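You operate a simulated robot arm through the tools that you are given. There is no shell and no other tool.

Carry out the task below with a simulated two-armed robot. There is one attempt and no reset: what you move stays moved.

JOB
Stop the reader, switch off the logger and the silver monitor, and slide the orange slider to its blank end.
Fine: leave all plugs where they are.

Only the result counts: the job must be done as asked and must still hold three seconds after the hand-in. Knocking over, shifting, dropping, spilling or breaking anything else fails it.

ROBOT AND FRAMES
Two 6-joint arms with two-finger parallel grippers on one trunk that stands fixed in place. Base frame: the origin is at the foot of the trunk, x ahead of it, y to its left, z up; the work surface is at about z = 0.932. Lengths are in m, angles in degrees, forces in N, time in s.
The left shoulder is at [0.05, 0.17, 1.311], the right one opposite. Each reaches about 1.092 m from its shoulder. Payload 1.57 kg a hand.
The tool frame of a hand sits at the grasp point between the pads (the TCP): z along the fingers, y along the line on which they close. The tips reach 0.03 m beyond it. The gripper opens to 0.08 m. The fingers are 0.017 m wide and 0.012 m thick; the gripper's body (0.04 by 0.082 m) begins 0.08 m behind the TCP.
Orientation is that of the tool frame in the base frame, as [roll, pitch, yaw] about the fixed x, y, z axes, in that order (R = Rz(yaw) Ry(pitch) Rx(roll)). With the fingers straight down and closing along the base's y, the tool's x points along the base's -x, its y along +y and its z along -z.

CONTROLS
- The arms move only by the tool jog_arm. It takes "left_rows", "right_rows" or both (then of equal length, played together; a hand with none holds still); each is text: rows parted by semicolons, each of 7 numbers parted by spaces: the shift along the tool's x, y, z in mm, then the turn, a rotation vector about the tool's x, y, z in degrees, then the opening in per cent of the stroke, from 0 (shut) to 100 (fully open). In form: x y z wx wy wz jaw; .... A call has 1 to 20 rows; each row is the pose to reach, as a shift and turn from the pose commanded when the call began, along the tool's axes at that moment. Rows are played at 5 a second. More than 0.05 m and 8.6 degrees between two rows, or a gripper value outside its range, and nothing of the call is played. Where a pose cannot be reached the arm comes as near as it can. A force on the tool above 40 N (or 10 N above the force at the start of the call, whichever is more), or a blocked arm, ends the call early, and 0.2 s more pass. Each finger travels about 0.045 m/s and halts on what it meets, pressing with about 25 N; the grip force reading is that of the motor and also rises with nothing between the fingers. The clock runs only during rows and for 0.2 s after the last one: add rows that repeat a pose to give the fingers time. The reply holds the time, the measured pose of the TCP, the force on the tool along the base axes, the opening and the grip force, in the units named above and with some noise, with the torque about the TCP (base axes, N m) and any sound that the robot's microphone picked up.
- Cameras (640 x 400 px; columns grow to the right, rows downward): "scene" is now at [0.0163, 0.025, 1.8891]; the picture's right is [0.46, -0.89, 0.00], its down [-0.70, -0.36, -0.62] and it looks along [0.55, 0.28, -0.78] (base axes); focal length 331 px, centre (320, 200). "left" rides on the left gripper at [0.072, 0.007, -0.122] in its tool frame; the picture's right is [-0.09, 1.00, 0.00], its down [-0.84, -0.08, -0.54] and it looks along [-0.54, -0.05, 0.84] (tool axes); focal length 238 px, centre (320, 200). "right" rides on the right gripper at [0.072, -0.007, -0.122] in its tool frame; the picture's right is [0.09, 1.00, 0.00], its down [-0.84, 0.08, -0.54] and it looks along [-0.54, 0.05, 0.84] (tool axes); focal length 238 px, centre (320, 200). There is no depth. A picture from a camera that has moved, and an enlarged one, comes with that camera's place and axes in the base frame and with its lens. The place of the scene camera against the robot may be out by one fixed shift of up to 0.025 m in any direction.
- capture(camera): a new picture of that camera. No time passes.
- slide_trunk(by): slides the trunk up (or, below 0, down) by that many m; the arms and the scene camera ride with it, the base frame stays. It gives what a move gives, with no picture.
- pan_tilt(pan, tilt): turns the head with the scene camera to pan (to the left, within 86 degrees either way) and tilt (down, from -29 to 69), counted from straight ahead of the robot. It gives what a move gives.
- inspect(camera, box): a new picture of the part [left, top, right, bottom] of that camera's present view, enlarged. No time passes.
- finish_job(): hands the job in; it is judged then, once.

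Places have to be worked out from the pictures, the camera data and where the tool is seen. Open the grippers and draw the arms clear of the work before you hand the job in, unless the task says otherwise.

The tools are called after "Emit:" as a command line: name --argument value ..., lists and objects as JSON in quotes. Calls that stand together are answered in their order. jog_arm: Moves the arms, as the interface text tells. Its arguments: {"type":"object","properties":{"left_rows":{"type":"string"},"right_rows":{"type":"string"}},"required":[]} The other tools are called the same way: slide_trunk (by) slides the trunk up or down; pan_tilt (pan, tilt) turns the head that bears the scene camera; capture (camera) takes a picture; inspect (camera, box) takes an enlarged picture of a part of a camera's view; finish_job () hands the job in.

At the start:

```text
t: 0.0
left_ee_pos: [0.421, 0.4989, 1.2008]
left_ee_rot: [180.0, 0.0, 179.9]
left_contact_force: [0.6, -0.9, 0.0]
left_moment: [0.02, -0.03, 0.0]
left_opening: 0.0799
left_grip_force: 0.2
right_ee_pos: [0.7815, 0.0787, 1.2001]
right_ee_rot: [-180.0, -0.1, 180.0]
right_contact_force: [-1.1, -0.4, -0.1]
right_moment: [0.01, 0.02, 0.05]
right_opening: 0.0803
right_grip_force: 0.0
trunk travel left (down, up): [-0.926, 0.044]
head pan, tilt: [27.3, 51.6]
```

scene: 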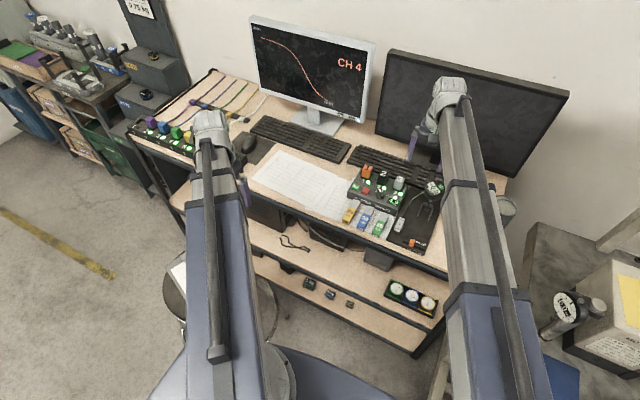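
right: 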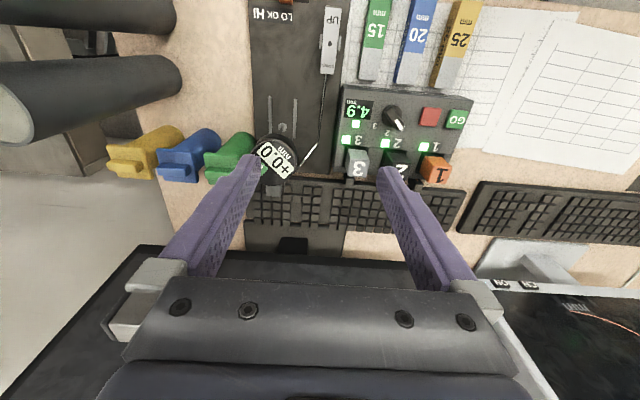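
left: 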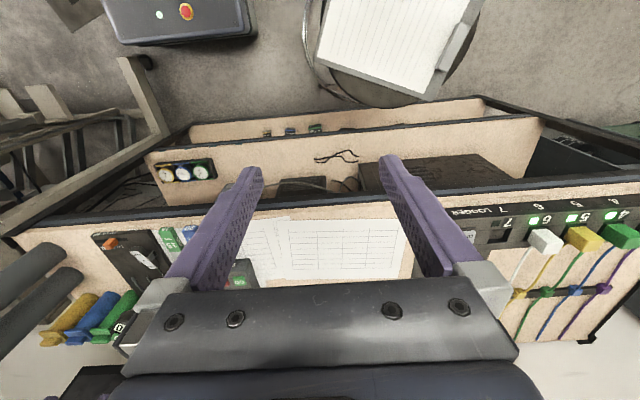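

I start by enlarging the parts of the views to read the labels and identify the reader, logger, silver monitor and orange slider.

Emit:
inspect --camera "scene" --box '[330, 150, 460, 260]'

Emit:
inspect --camera "scene" --box '[120, 70, 290, 180]'

Emit:
inspect --camera "right" --box '[240, 0, 500, 200]'

Emit:
inspect --camera "left" --box '[440, 170, 640, 350]'

Emit:
inspect --camera "left" --box '[0, 200, 280, 400]'

Emit:
inspect --camera "scene" --box '[240, 10, 580, 180]'

```text
3.64 times, centred on (395, 205) of scene
camera zoom: at [0.0163, 0.025, 1.8891], right [0.46, -0.89, 0.0], down [-0.7, -0.36, -0.62], along [0.55, 0.28, -0.78], focal length 1205 px, centre (47, 182)
```

zoom: 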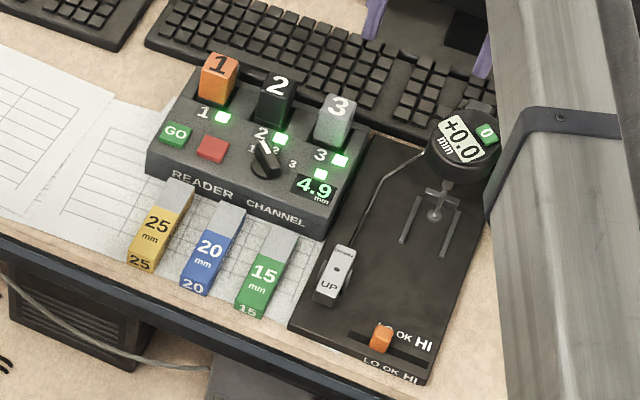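

```text
3.64 times, centred on (205, 125) of scene
camera zoom: at [0.0163, 0.025, 1.8891], right [0.46, -0.89, 0.0], down [-0.7, -0.36, -0.62], along [0.55, 0.28, -0.78], focal length 1205 px, centre (738, 473)
```

zoom: 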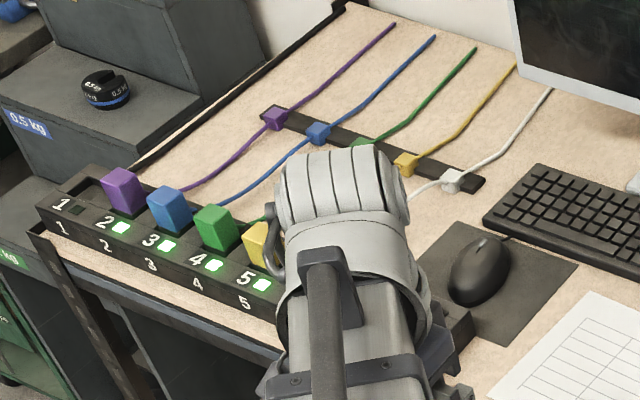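

```text
2.00 times, centred on (370, 100) of right
camera zoom: at [0.7088, 0.072, 1.3233], right [-0.09, 1.0, 0.0], down [0.84, 0.08, 0.54], along [0.54, 0.05, -0.84], focal length 477 px, centre (220, 400)
```

zoom: 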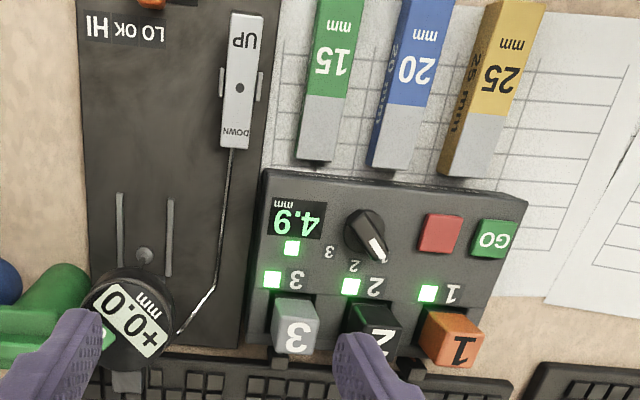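

```text
2.22 times, centred on (540, 260) of left
camera zoom: at [0.3478, 0.5054, 1.3217], right [0.09, 1.0, 0.0], down [0.84, -0.08, 0.54], along [0.54, -0.05, -0.84], focal length 530 px, centre (-169, 67)
```

zoom: 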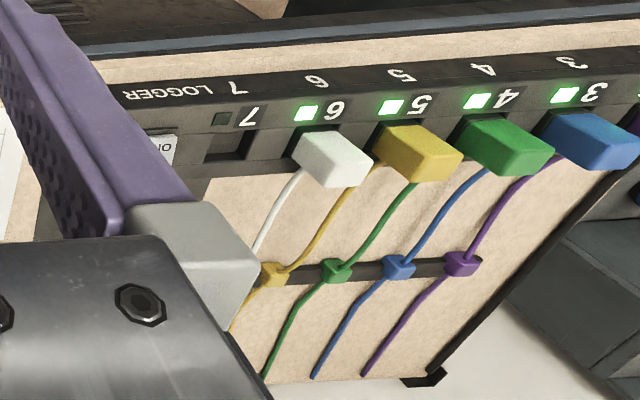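

```text
2.00 times, centred on (140, 300) of left
camera zoom: at [0.3478, 0.5054, 1.3217], right [0.09, 1.0, 0.0], down [0.84, -0.08, 0.54], along [0.54, -0.05, -0.84], focal length 477 px, centre (680, 0)
```

zoom: 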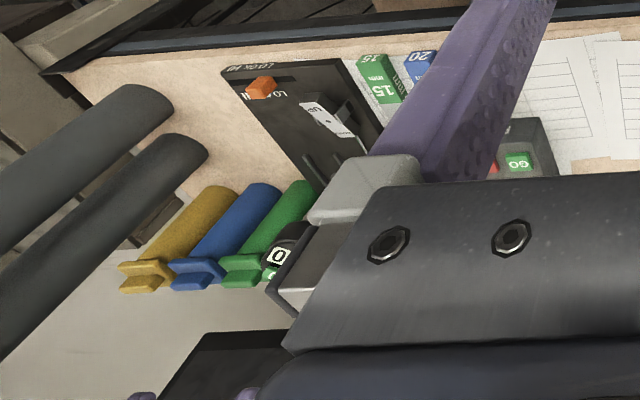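

```text
1.88 times, centred on (410, 95) of scene
camera zoom: at [0.0163, 0.025, 1.8891], right [0.46, -0.89, 0.0], down [-0.7, -0.36, -0.62], along [0.55, 0.28, -0.78], focal length 624 px, centre (151, 398)
```

zoom: 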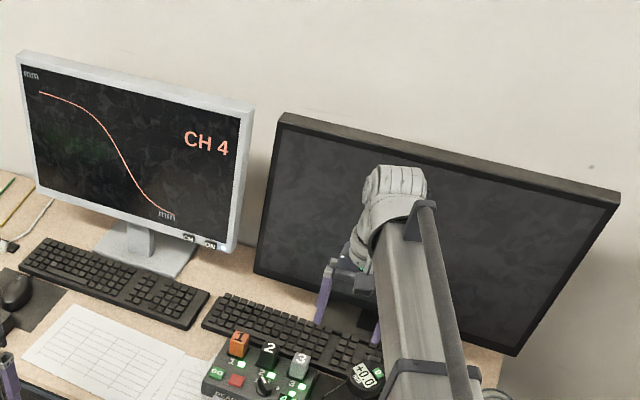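

The reader has GO/red buttons, the logger strip has a rocker near "7 LOGGER", the silver monitor has CH / ON buttons on the lower right bezel, and the gauge base holds the orange slider. I zoom further on each control.

Emit:
inspect --camera "left" --box '[90, 225, 190, 290]'

Emit:
inspect --camera "scene" --box '[385, 215, 435, 255]'

Emit:
inspect --camera "scene" --box '[310, 80, 380, 150]'

Emit:
inspect --camera "left" --box '[440, 190, 540, 260]'

Emit:
inspect --camera "right" --box '[480, 260, 640, 360]'

```text
6.15 times, centred on (140, 258) of left
camera zoom: at [0.3478, 0.5054, 1.3217], right [0.09, 1.0, 0.0], down [0.84, -0.08, 0.54], along [0.54, -0.05, -0.84], focal length 1467 px, centre (1428, -154)
```

zoom: 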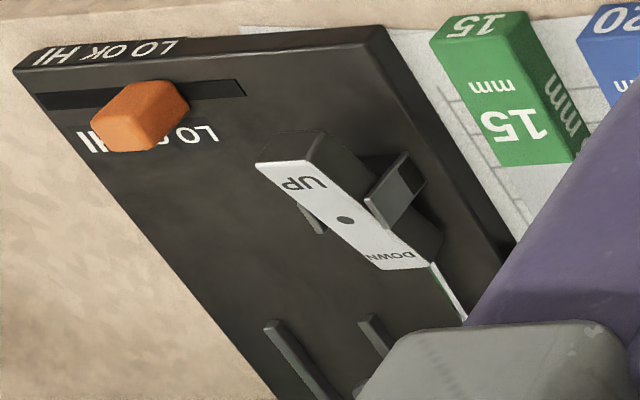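

```text
10.00 times, centred on (410, 235) of scene
camera zoom: at [0.0163, 0.025, 1.8891], right [0.46, -0.89, 0.0], down [-0.7, -0.36, -0.62], along [0.55, 0.28, -0.78], focal length 3314 px, centre (-580, -150)
```

zoom: 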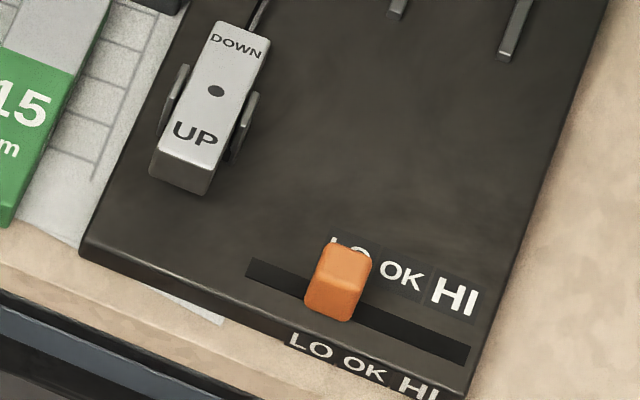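

```text
5.71 times, centred on (345, 115) of scene
camera zoom: at [0.0163, 0.025, 1.8891], right [0.46, -0.89, 0.0], down [-0.7, -0.36, -0.62], along [0.55, 0.28, -0.78], focal length 1894 px, centre (177, 686)
```

zoom: 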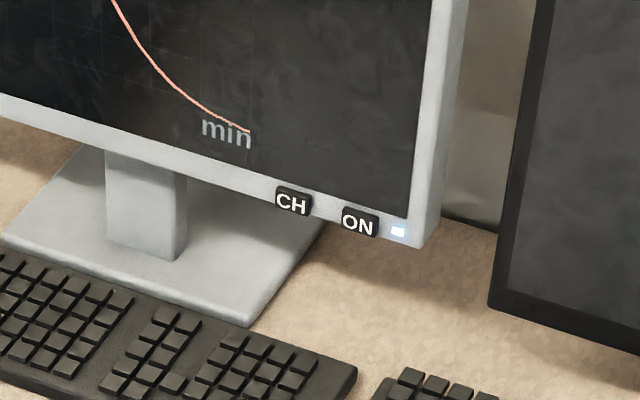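

```text
5.71 times, centred on (490, 225) of left
camera zoom: at [0.3478, 0.5054, 1.3217], right [0.09, 1.0, 0.0], down [0.84, -0.08, 0.54], along [0.54, -0.05, -0.84], focal length 1362 px, centre (-651, 57)
```

zoom: 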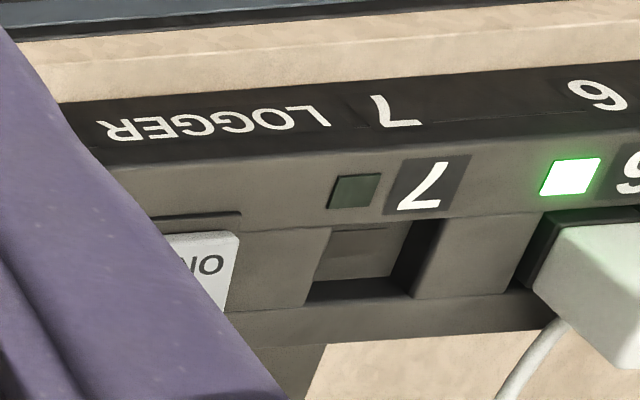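

```text
4.00 times, centred on (560, 310) of right
camera zoom: at [0.7088, 0.072, 1.3233], right [-0.09, 1.0, 0.0], down [0.84, 0.08, 0.54], along [0.54, 0.05, -0.84], focal length 953 px, centre (-640, -240)
```

zoom: 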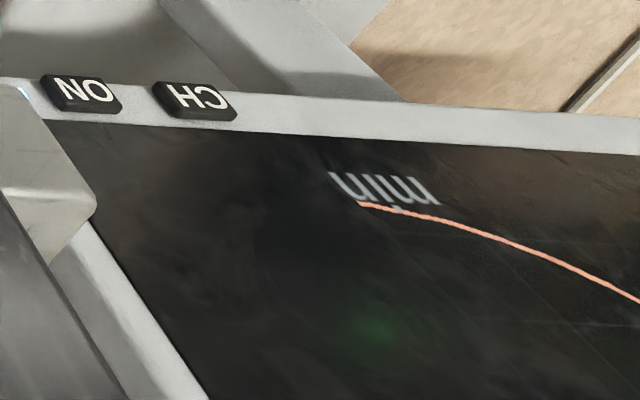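

The orange knob sits at LO, and the slot's unlabelled end is the one toward +y. I estimate the knob at about (0.66, 0.03) and the logger rocker at about (0.70, 0.79). I move the left hand over the rocker and the right hand back a bit for clear close views, staying high.

Emit:
jog_arm --left_rows "-28 34 4 0 0 0 100; -56 68 8 0 0 0 100; -84 102 12 0 0 0 100; -112 136 16 0 0 0 100; -140 170 20 0 0 0 100; -168 204 24 0 0 0 100; -196 238 27 0 0 0 100; -224 271 30 0 0 0 100" --right_rows "13 0 0 0 0 0 100; 25 0 0 0 0 0 100; 38 0 0 0 0 0 100; 50 0 0 0 0 0 100; 63 0 0 0 0 0 100; 75 0 0 0 0 0 100; 88 0 0 0 0 0 100; 100 0 0 0 0 0 100"

Emit:
capture --camera "left"

Emit:
capture --camera "right"

Emit:
capture --camera "scene"

```text
t: 1.8
left_ee_pos: [0.648, 0.7677, 1.2002]
left_ee_rot: [179.9, 0.1, -179.9]
left_contact_force: [0.3, -0.6, -0.3]
left_moment: [-0.01, -0.03, 0.01]
left_opening: 0.0801
left_grip_force: 0.0
left hand out of reach, approached as far as the arm can: row 1, 2, 3, 4, 5, 6, 7, 8
right_ee_pos: [0.6827, 0.0804, 1.2008]
right_ee_rot: [-179.9, 0.0, 180.0]
right_contact_force: [0.0, 0.2, 0.4]
right_moment: [-0.03, 0.02, 0.02]
right_opening: 0.0801
right_grip_force: 0.1
trunk travel left (down, up): [-0.926, 0.044]
head pan, tilt: [27.3, 51.6]
```

```text
taken
camera left: at [0.5749, 0.7752, 1.321], right [0.09, 1.0, 0.0], down [0.84, -0.08, 0.54], along [0.54, -0.05, -0.84], focal length 238 px, centre (320, 200)
```

left: 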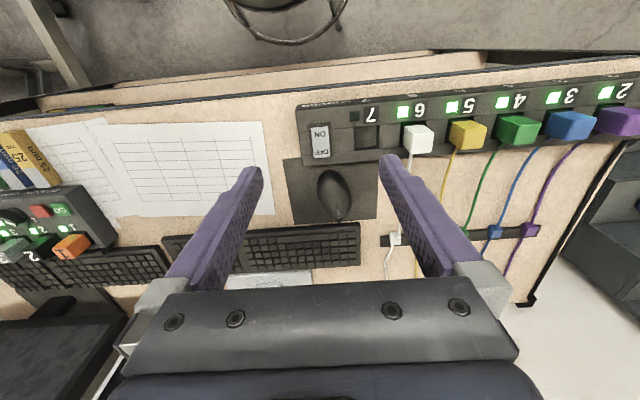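

```text
taken
camera right: at [0.6093, 0.0729, 1.323], right [-0.09, 1.0, 0.0], down [0.84, 0.08, 0.54], along [0.54, 0.05, -0.84], focal length 238 px, centre (320, 200)
```

right: 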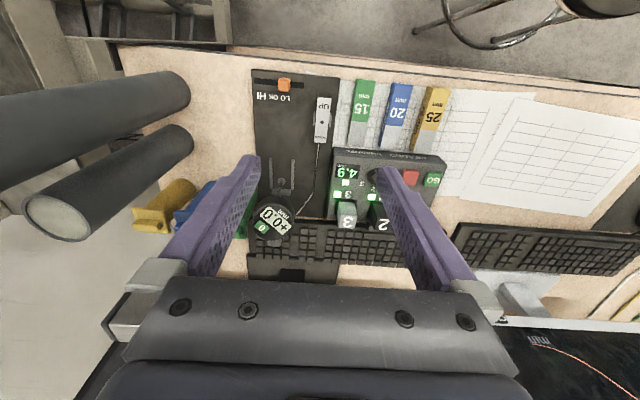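

```text
taken
camera scene: at [0.0169, 0.0261, 1.889], right [0.46, -0.89, 0.0], down [-0.7, -0.36, -0.62], along [0.55, 0.28, -0.78], focal length 331 px, centre (320, 200)
```

scene: 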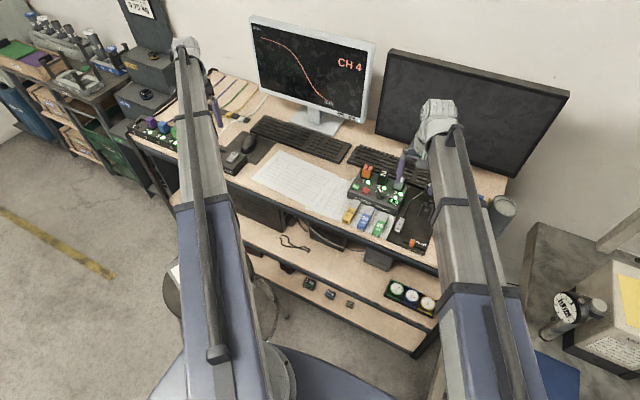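

The rocker with ON/OFF legends is now visible on the logger strip; the left hand could not go below z = 1.20 there. I zoom on the rocker, reader and slider.

Emit:
inspect --camera "left" --box '[280, 80, 440, 180]'

Emit:
inspect --camera "right" --box '[240, 60, 340, 125]'

Emit:
inspect --camera "right" --box '[320, 140, 460, 240]'

Emit:
inspect --camera "scene" --box '[310, 80, 350, 120]'

```text
4.00 times, centred on (360, 130) of left
camera zoom: at [0.5749, 0.7752, 1.321], right [0.09, 1.0, 0.0], down [0.84, -0.08, 0.54], along [0.54, -0.05, -0.84], focal length 953 px, centre (160, 480)
```

zoom: 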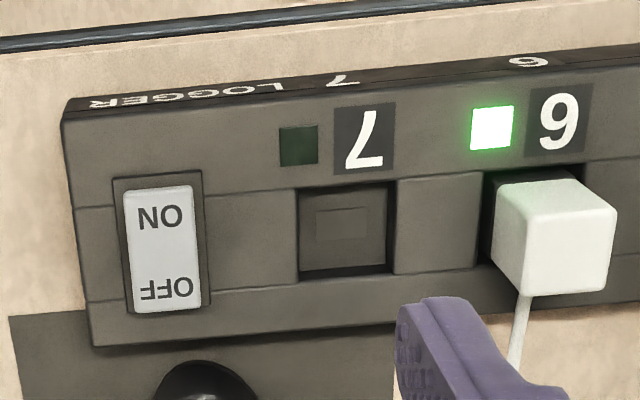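

```text
6.15 times, centred on (290, 92) of right
camera zoom: at [0.6093, 0.0729, 1.323], right [-0.09, 1.0, 0.0], down [0.84, 0.08, 0.54], along [0.54, 0.05, -0.84], focal length 1467 px, centre (505, 862)
```

zoom: 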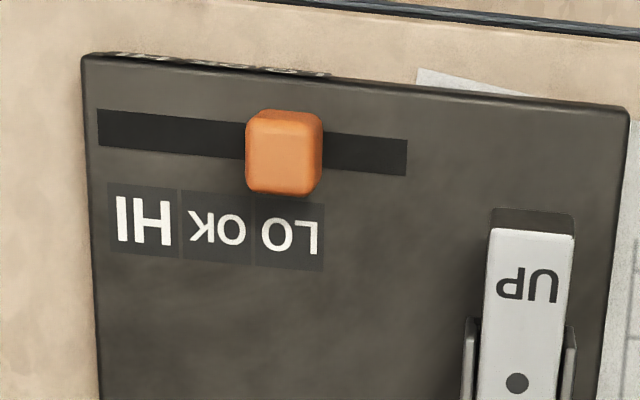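

```text
4.00 times, centred on (390, 190) of right
camera zoom: at [0.6093, 0.0729, 1.323], right [-0.09, 1.0, 0.0], down [0.84, 0.08, 0.54], along [0.54, 0.05, -0.84], focal length 953 px, centre (40, 240)
```

zoom: 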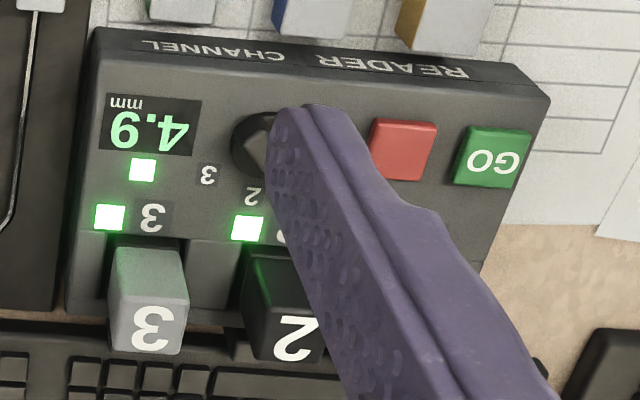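

```text
10.00 times, centred on (330, 100) of scene
camera zoom: at [0.0169, 0.0261, 1.889], right [0.46, -0.89, 0.0], down [-0.7, -0.36, -0.62], along [0.55, 0.28, -0.78], focal length 3314 px, centre (220, 1200)
```

zoom: 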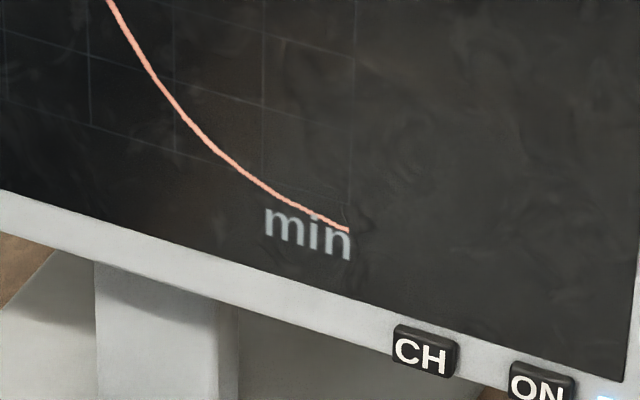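

The rocker's OFF legend is at its far (+x) end; I put it near (0.714, 0.766, 0.965), the red stop button near (0.782, 0.245, 0.957), the knob near (0.657, 0.028), and the monitor's ON button near (0.996, 0.386, 1.08). I test whether the right arm can go lower with the tool straight down, with closed fingers.

Emit:
jog_arm --right_rows "0 0 20 0 0 0 50; 0 0 40 0 0 0 0; 0 0 40 0 0 0 0; 0 0 40 0 0 0 0"

```text
t: 2.8
left_ee_pos: [0.647, 0.7659, 1.2001]
left_ee_rot: [179.9, 0.0, -180.0]
left_contact_force: [0.4, 0.5, -0.4]
left_moment: [-0.01, -0.01, -0.01]
left_opening: 0.0801
left_grip_force: 0.1
right_ee_pos: [0.682, 0.0798, 1.1998]
right_ee_rot: [179.9, -0.1, 179.9]
right_contact_force: [0.5, -0.3, 0.2]
right_moment: [0.01, 0.01, 0.03]
right_opening: 0.0
right_grip_force: 3.7
right hand out of reach, approached as far as the arm can: row 1, 2, 3, 4
trunk travel left (down, up): [-0.926, 0.044]
head pan, tilt: [27.3, 51.6]
```

Going lower needs the trunk. I raise both hands by 0.15 m first (fingers shut), so that I can then lower the trunk by 0.25 m with clearance.

Emit:
jog_arm --left_rows "0 0 -40 0 0 0 50; 0 0 -80 0 0 0 0; 0 0 -120 0 0 0 0; 0 0 -150 0 0 0 0" --right_rows "0 0 -40 0 0 0 0; 0 0 -80 0 0 0 0; 0 0 -120 0 0 0 0; 0 0 -150 0 0 0 0"

```text
t: 3.8
left_ee_pos: [0.6475, 0.7652, 1.2005]
left_ee_rot: [179.8, -0.1, -180.0]
left_contact_force: [-0.2, 0.4, 0.3]
left_moment: [-0.03, -0.01, 0.02]
left_opening: 0.0001
left_grip_force: 3.5
left hand out of reach, approached as far as the arm can: row 1, 2, 3, 4
right_ee_pos: [0.6827, 0.0788, 1.2002]
right_ee_rot: [179.9, 0.0, 180.0]
right_contact_force: [-0.6, -0.4, -0.3]
right_moment: [-0.01, 0.08, 0.01]
right_opening: 0.0
right_grip_force: 21.1
right hand out of reach, approached as far as the arm can: row 1, 2, 3, 4
trunk travel left (down, up): [-0.926, 0.044]
head pan, tilt: [27.3, 51.6]
```

The height of a downward tool seems fixed relative to the trunk (SCARA-like arms), so vertical motion comes from the trunk and tilt. I test tilting the left tool forward in small steps to learn the wrist geometry.

Emit:
jog_arm --left_rows "0 0 0 0 -8 0 0; 0 0 0 0 -16 0 0; 0 0 0 0 -24 0 0; 0 0 0 0 -24 0 0"

Emit:
capture --camera "scene"

```text
t: 4.8
left_ee_pos: [0.6466, 0.7634, 1.2196]
left_ee_rot: [180.0, 24.1, 180.0]
left_contact_force: [-0.3, 0.4, -0.1]
left_moment: [-0.04, -0.01, 0.0]
left_opening: 0.0001
left_grip_force: 21.3
left hand out of reach, approached as far as the arm can: row 1, 2, 3, 4
right_ee_pos: [0.6832, 0.0786, 1.2002]
right_ee_rot: [180.0, -0.1, 180.0]
right_contact_force: [0.5, 0.6, 0.4]
right_moment: [0.0, 0.0, -0.02]
right_opening: 0.0
right_grip_force: 21.1
trunk travel left (down, up): [-0.926, 0.044]
head pan, tilt: [27.3, 51.6]
```

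```text
taken
camera scene: at [0.0169, 0.025, 1.8891], right [0.46, -0.89, 0.0], down [-0.7, -0.36, -0.62], along [0.55, 0.28, -0.78], focal length 331 px, centre (320, 200)
```

scene: 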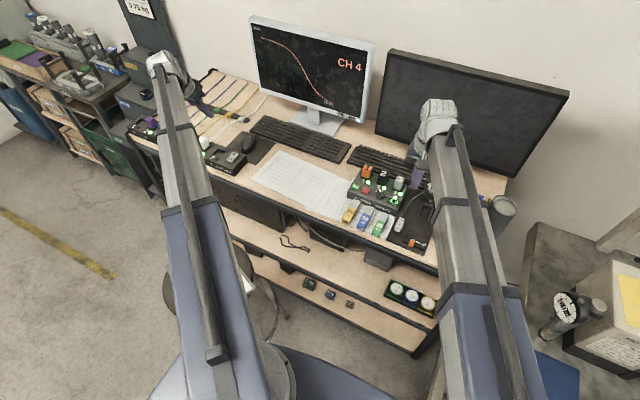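

Tilting keeps x, y and orientation, and z rises as 0.219·(1−cos tilt), so the pitch axis is 0.219 m above a downward TCP. I tilt the left tool to about 60° to keep it high, and carry the shut right fingers over the red button.

Emit:
jog_arm --left_rows "0 0 0 0 -8 0 0; 0 0 0 0 -16 0 0; 0 0 0 0 -24 0 0; 0 0 0 0 -32 0 0; 0 0 0 0 -36 0 0" --right_rows "-18 33 0 0 0 0 0; -37 66 0 0 0 0 0; -55 100 0 0 0 0 0; -73 133 0 0 0 0 0; -91 166 0 0 0 0 0"

Emit:
capture --camera "right"

Emit:
capture --camera "scene"

Emit:
capture --camera "left"

```text
t: 6.0
left_ee_pos: [0.6465, 0.7627, 1.3108]
left_ee_rot: [179.9, 60.0, 179.9]
left_contact_force: [0.6, 0.3, -0.6]
left_moment: [-0.02, -0.01, -0.03]
left_opening: 0.0
left_grip_force: 21.4
left hand out of reach, approached as far as the arm can: row 1, 2, 3, 4, 5
right_ee_pos: [0.7767, 0.243, 1.2006]
right_ee_rot: [-179.9, 0.1, 180.0]
right_contact_force: [-0.7, -0.2, 0.0]
right_moment: [-0.01, -0.02, -0.03]
right_opening: 0.0003
right_grip_force: 20.8
right hand out of reach, approached as far as the arm can: row 3, 4, 5
trunk travel left (down, up): [-0.926, 0.044]
head pan, tilt: [27.3, 51.6]
```

```text
taken
camera right: at [0.7028, 0.2367, 1.3229], right [-0.09, 1.0, 0.0], down [0.84, 0.08, 0.54], along [0.54, 0.05, -0.84], focal length 238 px, centre (320, 200)
```

right: 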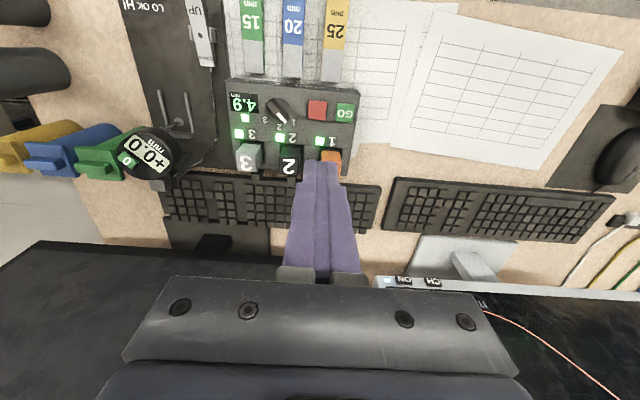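

```text
taken
camera scene: at [0.0169, 0.0258, 1.889], right [0.46, -0.89, 0.0], down [-0.7, -0.36, -0.62], along [0.55, 0.28, -0.78], focal length 331 px, centre (320, 200)
```

scene: 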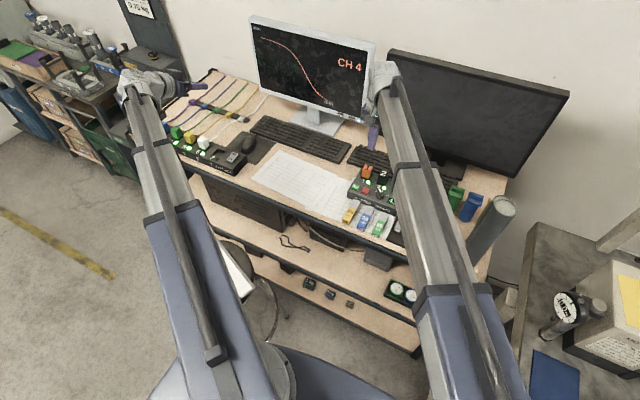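

```text
taken
camera left: at [0.5049, 0.7705, 1.308], right [0.05, 1.0, 0.08], down [-0.05, -0.08, 1.0], along [1.0, -0.05, 0.05], focal length 238 px, centre (320, 200)
```

left: 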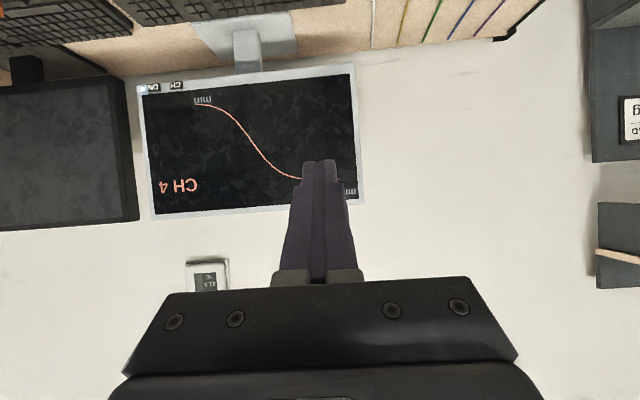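

Triangulation now puts the monitor's ON button nearer (1.012, 0.404, 1.065). I zoom on the reader from here to refine the red button's place.

Emit:
inspect --camera "right" --box '[220, 60, 380, 180]'

Emit:
inspect --camera "right" --box '[110, 0, 240, 80]'

Emit:
inspect --camera "right" --box '[370, 250, 470, 310]'

Emit:
inspect --camera "left" --box '[110, 60, 230, 130]'

```text
3.33 times, centred on (300, 120) of right
camera zoom: at [0.7028, 0.2367, 1.3229], right [-0.09, 1.0, 0.0], down [0.84, 0.08, 0.54], along [0.54, 0.05, -0.84], focal length 794 px, centre (387, 467)
```

zoom: 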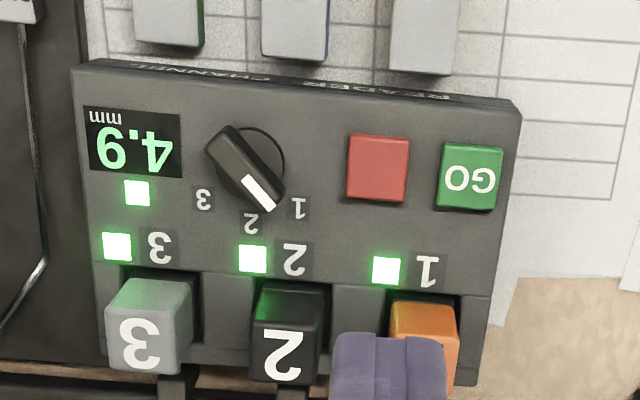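

```text
4.92 times, centred on (175, 40) of right
camera zoom: at [0.7028, 0.2367, 1.3229], right [-0.09, 1.0, 0.0], down [0.84, 0.08, 0.54], along [0.54, 0.05, -0.84], focal length 1173 px, centre (1034, 988)
```

zoom: 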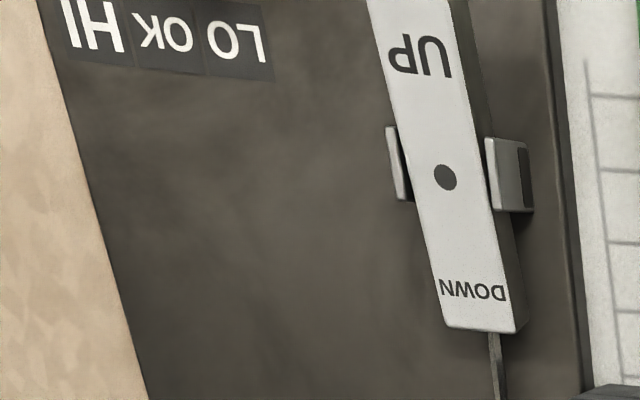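

```text
6.40 times, centred on (420, 280) of right
camera zoom: at [0.7028, 0.2367, 1.3229], right [-0.09, 1.0, 0.0], down [0.84, 0.08, 0.54], along [0.54, 0.05, -0.84], focal length 1525 px, centre (-320, -312)
```

zoom: 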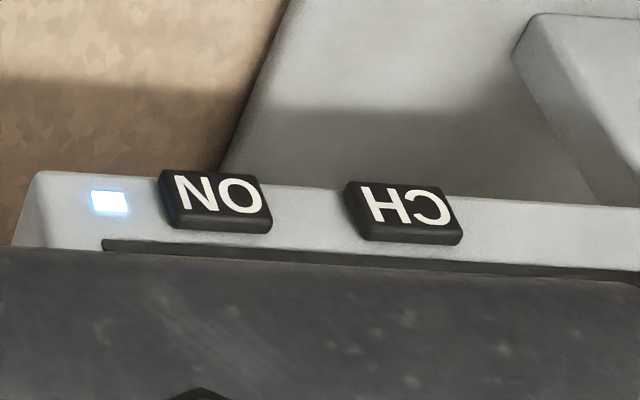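

```text
5.33 times, centred on (170, 95) of left
camera zoom: at [0.5049, 0.7705, 1.308], right [0.05, 1.0, 0.08], down [-0.05, -0.08, 1.0], along [1.0, -0.05, 0.05], focal length 1271 px, centre (1120, 760)
```

zoom: 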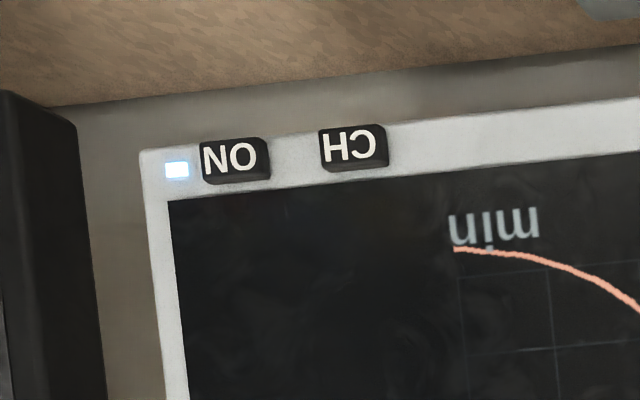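

The red button refines to about (0.779, 0.240, 0.968), nearly under the right fingers. I lower the trunk by 0.17 m, leaving the tips about 3 cm above it.

Emit:
slide_trunk --by -0.1

Emit:
slide_trunk --by -0.07

Emit:
capture --camera "right"

Emit:
capture --camera "scene"

```text
t: 7.3
left_ee_pos: [0.6469, 0.7623, 1.2104]
left_ee_rot: [179.7, 59.9, 179.9]
left_contact_force: [0.2, 0.2, 0.5]
left_moment: [0.04, -0.03, 0.04]
left_opening: 0.0001
left_grip_force: 21.4
right_ee_pos: [0.775, 0.2427, 1.1009]
right_ee_rot: [-180.0, 0.0, 180.0]
right_contact_force: [-0.5, 0.2, -0.5]
right_moment: [0.03, 0.0, -0.01]
right_opening: 0.0
right_grip_force: 21.2
trunk travel left (down, up): [-0.826, 0.144]
head pan, tilt: [27.3, 51.6]
```

```text
t: 8.4
left_ee_pos: [0.6463, 0.7616, 1.141]
left_ee_rot: [179.8, 59.9, 180.0]
left_contact_force: [-0.4, -0.1, -0.1]
left_moment: [0.01, 0.0, 0.03]
left_opening: 0.0001
left_grip_force: 21.5
right_ee_pos: [0.7759, 0.2435, 1.0316]
right_ee_rot: [180.0, 0.0, 179.9]
right_contact_force: [0.0, -0.6, 0.3]
right_moment: [-0.02, -0.02, 0.01]
right_opening: 0.0
right_grip_force: 21.7
trunk travel left (down, up): [-0.756, 0.214]
head pan, tilt: [27.3, 51.6]
```

```text
taken
camera right: at [0.7019, 0.2355, 1.1534], right [-0.09, 1.0, 0.0], down [0.84, 0.08, 0.54], along [0.54, 0.05, -0.84], focal length 238 px, centre (320, 200)
```

right: 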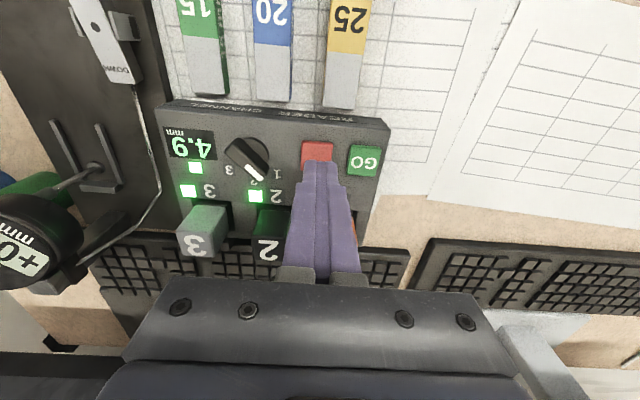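

```text
taken
camera scene: at [0.0161, 0.0249, 1.7191], right [0.46, -0.89, 0.0], down [-0.7, -0.36, -0.62], along [0.55, 0.28, -0.78], focal length 331 px, centre (320, 200)
```

scene: 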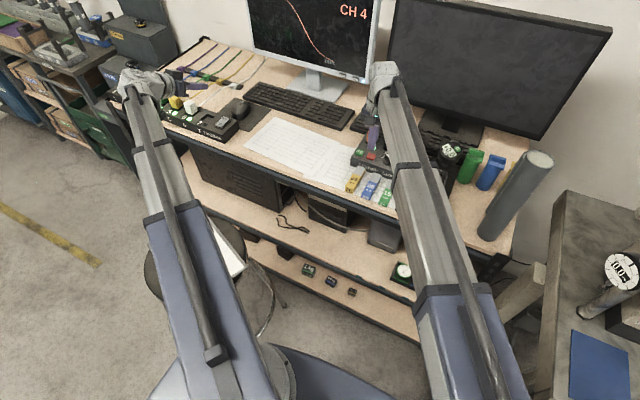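

The tips hover just beyond the red button. I zoom to align precisely.

Emit:
inspect --camera "right" --box '[240, 110, 400, 210]'

Emit:
inspect --camera "scene" --box '[340, 110, 440, 210]'

```text
4.00 times, centred on (320, 160) of right
camera zoom: at [0.7019, 0.2355, 1.1534], right [-0.09, 1.0, 0.0], down [0.84, 0.08, 0.54], along [0.54, 0.05, -0.84], focal length 953 px, centre (320, 360)
```

zoom: 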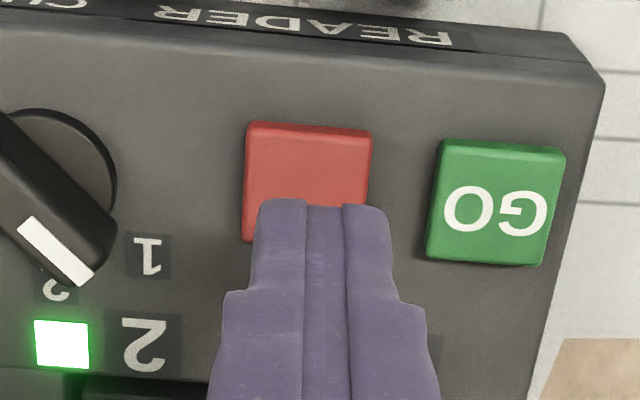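

```text
4.00 times, centred on (390, 160) of scene
camera zoom: at [0.0161, 0.0249, 1.7191], right [0.46, -0.89, 0.0], down [-0.7, -0.36, -0.62], along [0.55, 0.28, -0.78], focal length 1326 px, centre (40, 360)
```

zoom: 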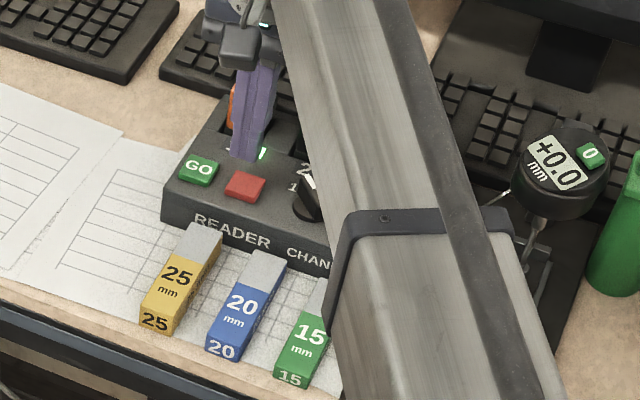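

The red button's centre is at (0.7785, 0.240). I shift the right hand by about (+2.5, −3.5) mm and then lower the trunk by 22 mm.

Emit:
jog_arm --right_rows "-2.5 -3.5 0 0 0 0 0; -2.5 -3.5 0 0 0 0 0"

Emit:
slide_trunk --by -0.022

Emit:
inspect --camera "right" --box '[240, 110, 400, 210]'

```text
t: 9.0
left_ee_pos: [0.6468, 0.7617, 1.1416]
left_ee_rot: [179.9, 59.9, 179.9]
left_contact_force: [-0.3, 0.4, 0.1]
left_moment: [0.01, 0.02, 0.0]
left_opening: 0.0
left_grip_force: 21.3
right_ee_pos: [0.7778, 0.2382, 1.0311]
right_ee_rot: [180.0, -0.1, 180.0]
right_contact_force: [0.3, -0.1, -0.2]
right_moment: [0.02, -0.01, 0.03]
right_opening: 0.0
right_grip_force: 20.6
trunk travel left (down, up): [-0.756, 0.214]
head pan, tilt: [27.3, 51.6]
```

```text
t: 9.7
left_ee_pos: [0.6468, 0.7621, 1.1176]
left_ee_rot: [179.8, 59.9, 179.8]
left_contact_force: [-0.7, -0.3, 0.4]
left_moment: [0.05, -0.01, 0.0]
left_opening: 0.0
left_grip_force: 21.0
right_ee_pos: [0.7772, 0.2382, 1.0095]
right_ee_rot: [180.0, 0.0, -180.0]
right_contact_force: [0.7, 0.4, 0.5]
right_moment: [-0.02, -0.03, 0.03]
right_opening: 0.0003
right_grip_force: 21.4
trunk travel left (down, up): [-0.734, 0.236]
head pan, tilt: [27.3, 51.6]
```

```text
4.00 times, centred on (320, 160) of right
camera zoom: at [0.7045, 0.2322, 1.1314], right [-0.09, 1.0, 0.0], down [0.84, 0.08, 0.54], along [0.54, 0.05, -0.84], focal length 953 px, centre (320, 360)
```

zoom: 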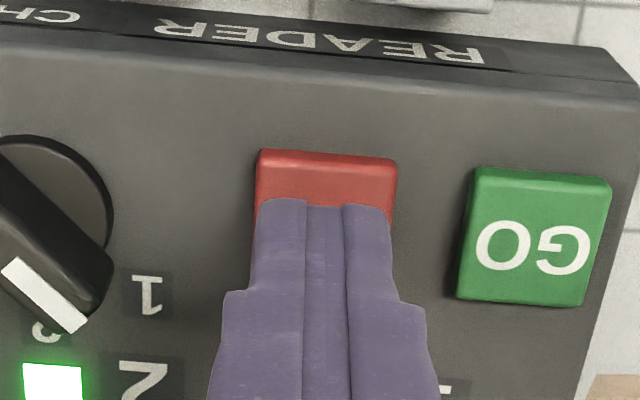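

Well centred, with tips about 1 cm above. I lower by 8 mm, then feel for the button in small steps.

Emit:
slide_trunk --by -0.008

Emit:
slide_trunk --by -0.003

Emit:
inspect --camera "right" --box '[240, 110, 400, 210]'

```text
t: 10.3
left_ee_pos: [0.646, 0.7624, 1.1099]
left_ee_rot: [179.8, 59.9, 179.9]
left_contact_force: [-0.3, -0.4, 0.4]
left_moment: [0.03, 0.0, 0.0]
left_opening: 0.0
left_grip_force: 21.5
right_ee_pos: [0.7779, 0.2392, 1.0005]
right_ee_rot: [180.0, 0.0, -180.0]
right_contact_force: [0.3, -1.3, -0.5]
right_moment: [0.0, -0.01, -0.01]
right_opening: 0.0
right_grip_force: 21.5
trunk travel left (down, up): [-0.726, 0.244]
head pan, tilt: [27.3, 51.6]
```

```text
t: 10.8
left_ee_pos: [0.6463, 0.7616, 1.1073]
left_ee_rot: [179.8, 59.9, 179.9]
left_contact_force: [-0.2, 0.2, 0.5]
left_moment: [0.01, 0.04, -0.02]
left_opening: 0.0
left_grip_force: 21.0
right_ee_pos: [0.7777, 0.2387, 0.9973]
right_ee_rot: [179.9, 0.0, 180.0]
right_contact_force: [-0.2, 0.1, -0.6]
right_moment: [0.0, -0.01, 0.01]
right_opening: 0.0001
right_grip_force: 21.3
trunk travel left (down, up): [-0.723, 0.247]
head pan, tilt: [27.3, 51.6]
```

```text
4.00 times, centred on (320, 160) of right
camera zoom: at [0.7046, 0.2324, 1.1203], right [-0.09, 1.0, 0.0], down [0.84, 0.08, 0.54], along [0.54, 0.05, -0.84], focal length 953 px, centre (320, 360)
```

zoom: 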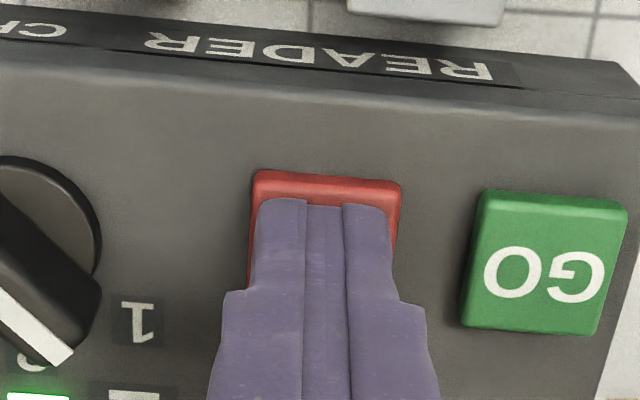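

No force yet at tip z ≈ 0.967, and the tips look almost on the button. I continue in 2 mm steps.

Emit:
slide_trunk --by -0.002

Emit:
slide_trunk --by -0.002

```text
t: 11.3
left_ee_pos: [0.6464, 0.762, 1.1057]
left_ee_rot: [179.8, 59.9, 179.9]
left_contact_force: [-0.2, 0.1, 1.0]
left_moment: [0.0, 0.0, 0.0]
left_opening: 0.0003
left_grip_force: 21.3
right_ee_pos: [0.7787, 0.239, 0.996]
right_ee_rot: [-179.9, -0.1, -180.0]
right_contact_force: [0.5, 0.2, 1.6]
right_moment: [0.01, -0.03, 0.02]
right_opening: 0.0004
right_grip_force: 21.5
trunk travel left (down, up): [-0.721, 0.249]
head pan, tilt: [27.3, 51.6]
heard: click
```

```text
t: 11.8
left_ee_pos: [0.6467, 0.7629, 1.1041]
left_ee_rot: [179.7, 60.0, 179.9]
left_contact_force: [0.5, 0.9, 0.1]
left_moment: [-0.02, -0.02, 0.0]
left_opening: 0.0
left_grip_force: 21.6
right_ee_pos: [0.7774, 0.2397, 0.9946]
right_ee_rot: [180.0, 0.0, 180.0]
right_contact_force: [1.1, 0.2, 5.0]
right_moment: [0.04, -0.05, 0.0]
right_opening: 0.0
right_grip_force: 20.8
trunk travel left (down, up): [-0.719, 0.251]
head pan, tilt: [27.3, 51.6]
```

A click was heard and contact force appeared. I lift the trunk by 3 cm and check the reader.

Emit:
slide_trunk --by 0.034

Emit:
capture --camera "right"

Emit:
inspect --camera "right" --box '[140, 80, 400, 260]'

```text
t: 12.6
left_ee_pos: [0.6472, 0.7627, 1.1367]
left_ee_rot: [179.9, 59.9, 179.9]
left_contact_force: [0.4, 0.0, -0.8]
left_moment: [0.0, -0.06, 0.0]
left_opening: 0.0
left_grip_force: 21.2
right_ee_pos: [0.7777, 0.2382, 1.0281]
right_ee_rot: [179.9, 0.0, 180.0]
right_contact_force: [-0.4, -0.6, 0.7]
right_moment: [-0.02, -0.01, 0.02]
right_opening: 0.0
right_grip_force: 21.5
trunk travel left (down, up): [-0.753, 0.217]
head pan, tilt: [27.3, 51.6]
```

```text
taken
camera right: at [0.7047, 0.2326, 1.1501], right [-0.09, 1.0, 0.0], down [0.84, 0.08, 0.54], along [0.54, 0.05, -0.84], focal length 238 px, centre (320, 200)
```

right: 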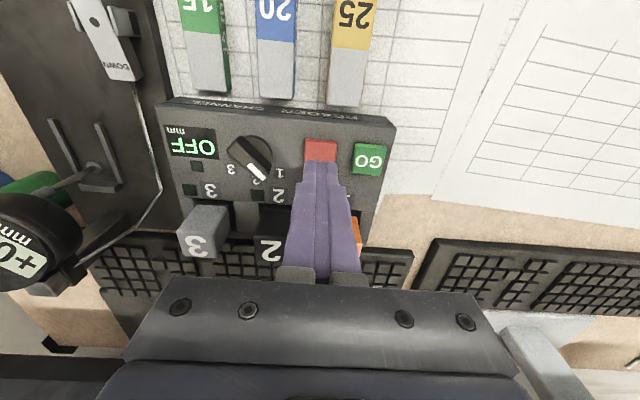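

```text
2.22 times, centred on (270, 170) of right
camera zoom: at [0.7047, 0.2326, 1.1501], right [-0.09, 1.0, 0.0], down [0.84, 0.08, 0.54], along [0.54, 0.05, -0.84], focal length 530 px, centre (431, 267)
```

zoom: 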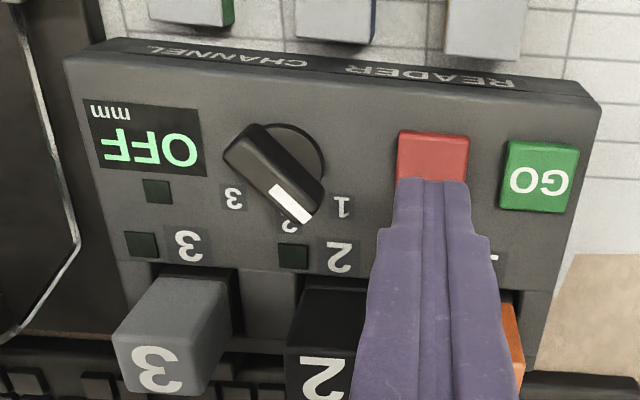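

The reader now reads OFF with its lamps out. Next the slider: I raise the trunk 5 cm and move the right hand back and across to hover near (0.645, 0.0).

Emit:
slide_trunk --by 0.05

Emit:
jog_arm --right_rows "44 0 0 0 0 0 0; 88 0 0 0 0 0 0; 133 0 0 0 0 0 0; 133 -48 0 0 0 0 0; 133 -96 0 0 0 0 0; 133 -144 0 0 0 0 0; 133 -192 0 0 0 0 0; 133 -238 0 0 0 0 0; 133 -238 0 0 0 0 0"

Emit:
capture --camera "right"

```text
t: 13.5
left_ee_pos: [0.6469, 0.7623, 1.1875]
left_ee_rot: [179.8, 59.9, 179.8]
left_contact_force: [0.2, -0.1, -0.2]
left_moment: [0.01, 0.01, 0.02]
left_opening: 0.0
left_grip_force: 21.4
right_ee_pos: [0.7771, 0.2395, 1.0775]
right_ee_rot: [-180.0, 0.1, -180.0]
right_contact_force: [0.5, 0.1, -0.2]
right_moment: [0.02, 0.0, 0.03]
right_opening: 0.0001
right_grip_force: 21.3
trunk travel left (down, up): [-0.803, 0.167]
head pan, tilt: [27.3, 51.6]
```

```text
t: 15.5
left_ee_pos: [0.6457, 0.7625, 1.187]
left_ee_rot: [179.9, 59.9, 179.9]
left_contact_force: [0.2, 0.4, 0.0]
left_moment: [0.0, -0.02, -0.01]
left_opening: 0.0001
left_grip_force: 21.1
right_ee_pos: [0.643, 0.0009, 1.0775]
right_ee_rot: [-180.0, 0.0, -180.0]
right_contact_force: [0.6, 0.4, -0.3]
right_moment: [-0.01, 0.01, 0.0]
right_opening: 0.0001
right_grip_force: 20.8
trunk travel left (down, up): [-0.803, 0.167]
head pan, tilt: [27.3, 51.6]
```

```text
taken
camera right: at [0.5698, -0.0056, 1.2003], right [-0.09, 1.0, 0.0], down [0.84, 0.08, 0.54], along [0.54, 0.05, -0.84], focal length 238 px, centre (320, 200)
```

right: 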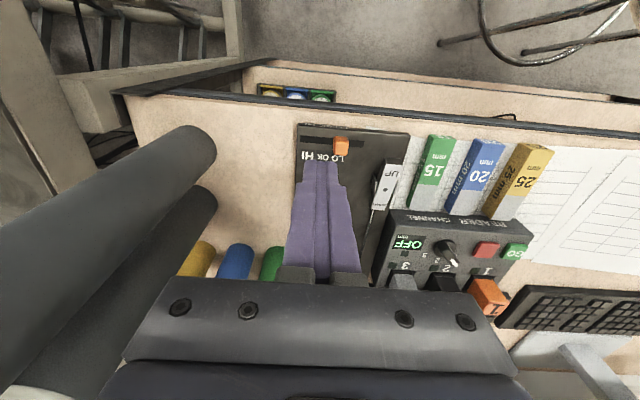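

The slider is visible just ahead of the tips; a tall tube stands near (0.68, −0.13), so I keep the hand at y > −0.03. I zoom in to measure the knob and slot.

Emit:
inspect --camera "right" --box '[280, 115, 420, 200]'

Emit:
inspect --camera "scene" --box '[380, 150, 560, 280]'

```text
4.57 times, centred on (350, 158) of right
camera zoom: at [0.5698, -0.0056, 1.2003], right [-0.09, 1.0, 0.0], down [0.84, 0.08, 0.54], along [0.54, 0.05, -0.84], focal length 1090 px, centre (183, 394)
```

zoom: 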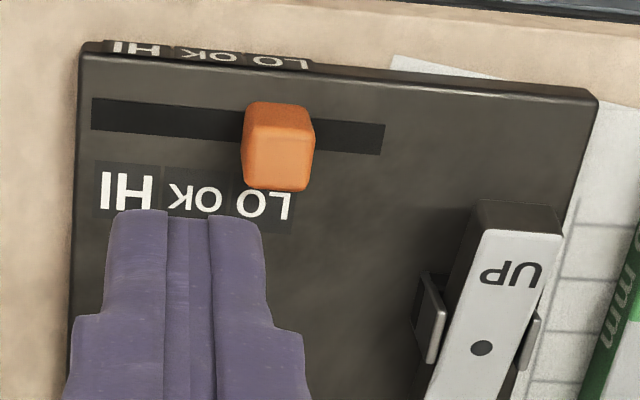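

```text
3.08 times, centred on (470, 215) of scene
camera zoom: at [0.0162, 0.0258, 1.7661], right [0.46, -0.89, 0.0], down [-0.7, -0.36, -0.62], along [0.55, 0.28, -0.78], focal length 1020 px, centre (-142, 154)
```

zoom: 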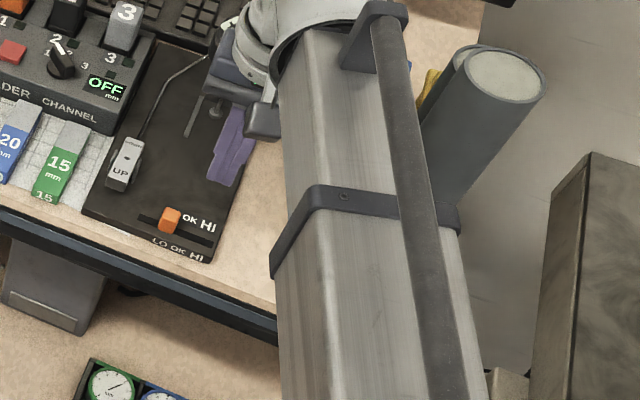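

The knob is at about (0.659, 0.025), slot from y ≈ −0.020 to +0.053, plate top ≈ 0.94, knob top ≈ 0.96. I set the shut fingers at (0.659, −0.001) on the HI side and lower the trunk by 8.5 cm, then look.

Emit:
jog_arm --right_rows "-16 -3 0 0 0 0 0; -16 -3 0 0 0 0 0"

Emit:
slide_trunk --by -0.08

Emit:
inspect --camera "right" --box '[240, 90, 420, 210]'

Emit:
capture --camera "scene"

```text
t: 16.1
left_ee_pos: [0.6465, 0.7613, 1.1887]
left_ee_rot: [179.7, 59.9, 179.9]
left_contact_force: [0.2, 0.2, 0.4]
left_moment: [0.0, -0.02, 0.0]
left_opening: 0.0
left_grip_force: 21.4
right_ee_pos: [0.6611, -0.0029, 1.0781]
right_ee_rot: [179.9, -0.1, -180.0]
right_contact_force: [0.0, -0.6, -1.0]
right_moment: [0.03, -0.02, -0.03]
right_opening: 0.0002
right_grip_force: 21.3
trunk travel left (down, up): [-0.803, 0.167]
head pan, tilt: [27.3, 51.6]
```

```text
t: 17.3
left_ee_pos: [0.6464, 0.7618, 1.1079]
left_ee_rot: [179.8, 59.9, 179.9]
left_contact_force: [0.3, 0.2, -0.2]
left_moment: [-0.01, -0.01, -0.01]
left_opening: 0.0002
left_grip_force: 21.4
right_ee_pos: [0.6603, -0.0022, 0.9985]
right_ee_rot: [-179.9, 0.0, 180.0]
right_contact_force: [0.0, -0.5, -0.1]
right_moment: [0.03, 0.0, 0.02]
right_opening: 0.0
right_grip_force: 21.5
trunk travel left (down, up): [-0.723, 0.247]
head pan, tilt: [27.3, 51.6]
```

```text
3.33 times, centred on (330, 150) of right
camera zoom: at [0.5871, -0.0094, 1.1204], right [-0.09, 1.0, 0.0], down [0.84, 0.08, 0.54], along [0.54, 0.05, -0.84], focal length 794 px, centre (287, 367)
```

zoom: 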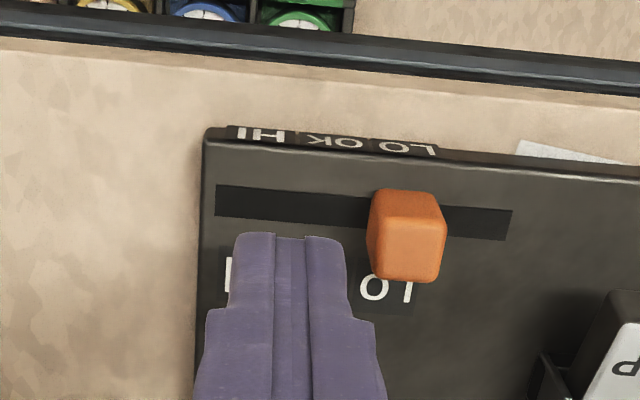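

```text
taken
camera scene: at [0.0161, 0.0249, 1.6861], right [0.46, -0.89, 0.0], down [-0.7, -0.36, -0.62], along [0.55, 0.28, -0.78], focal length 331 px, centre (320, 200)
```

scene: 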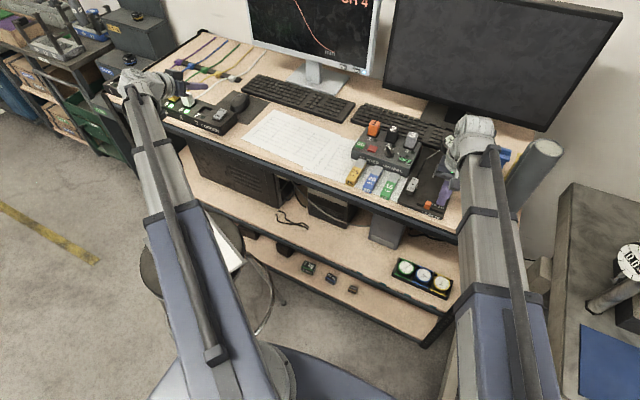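

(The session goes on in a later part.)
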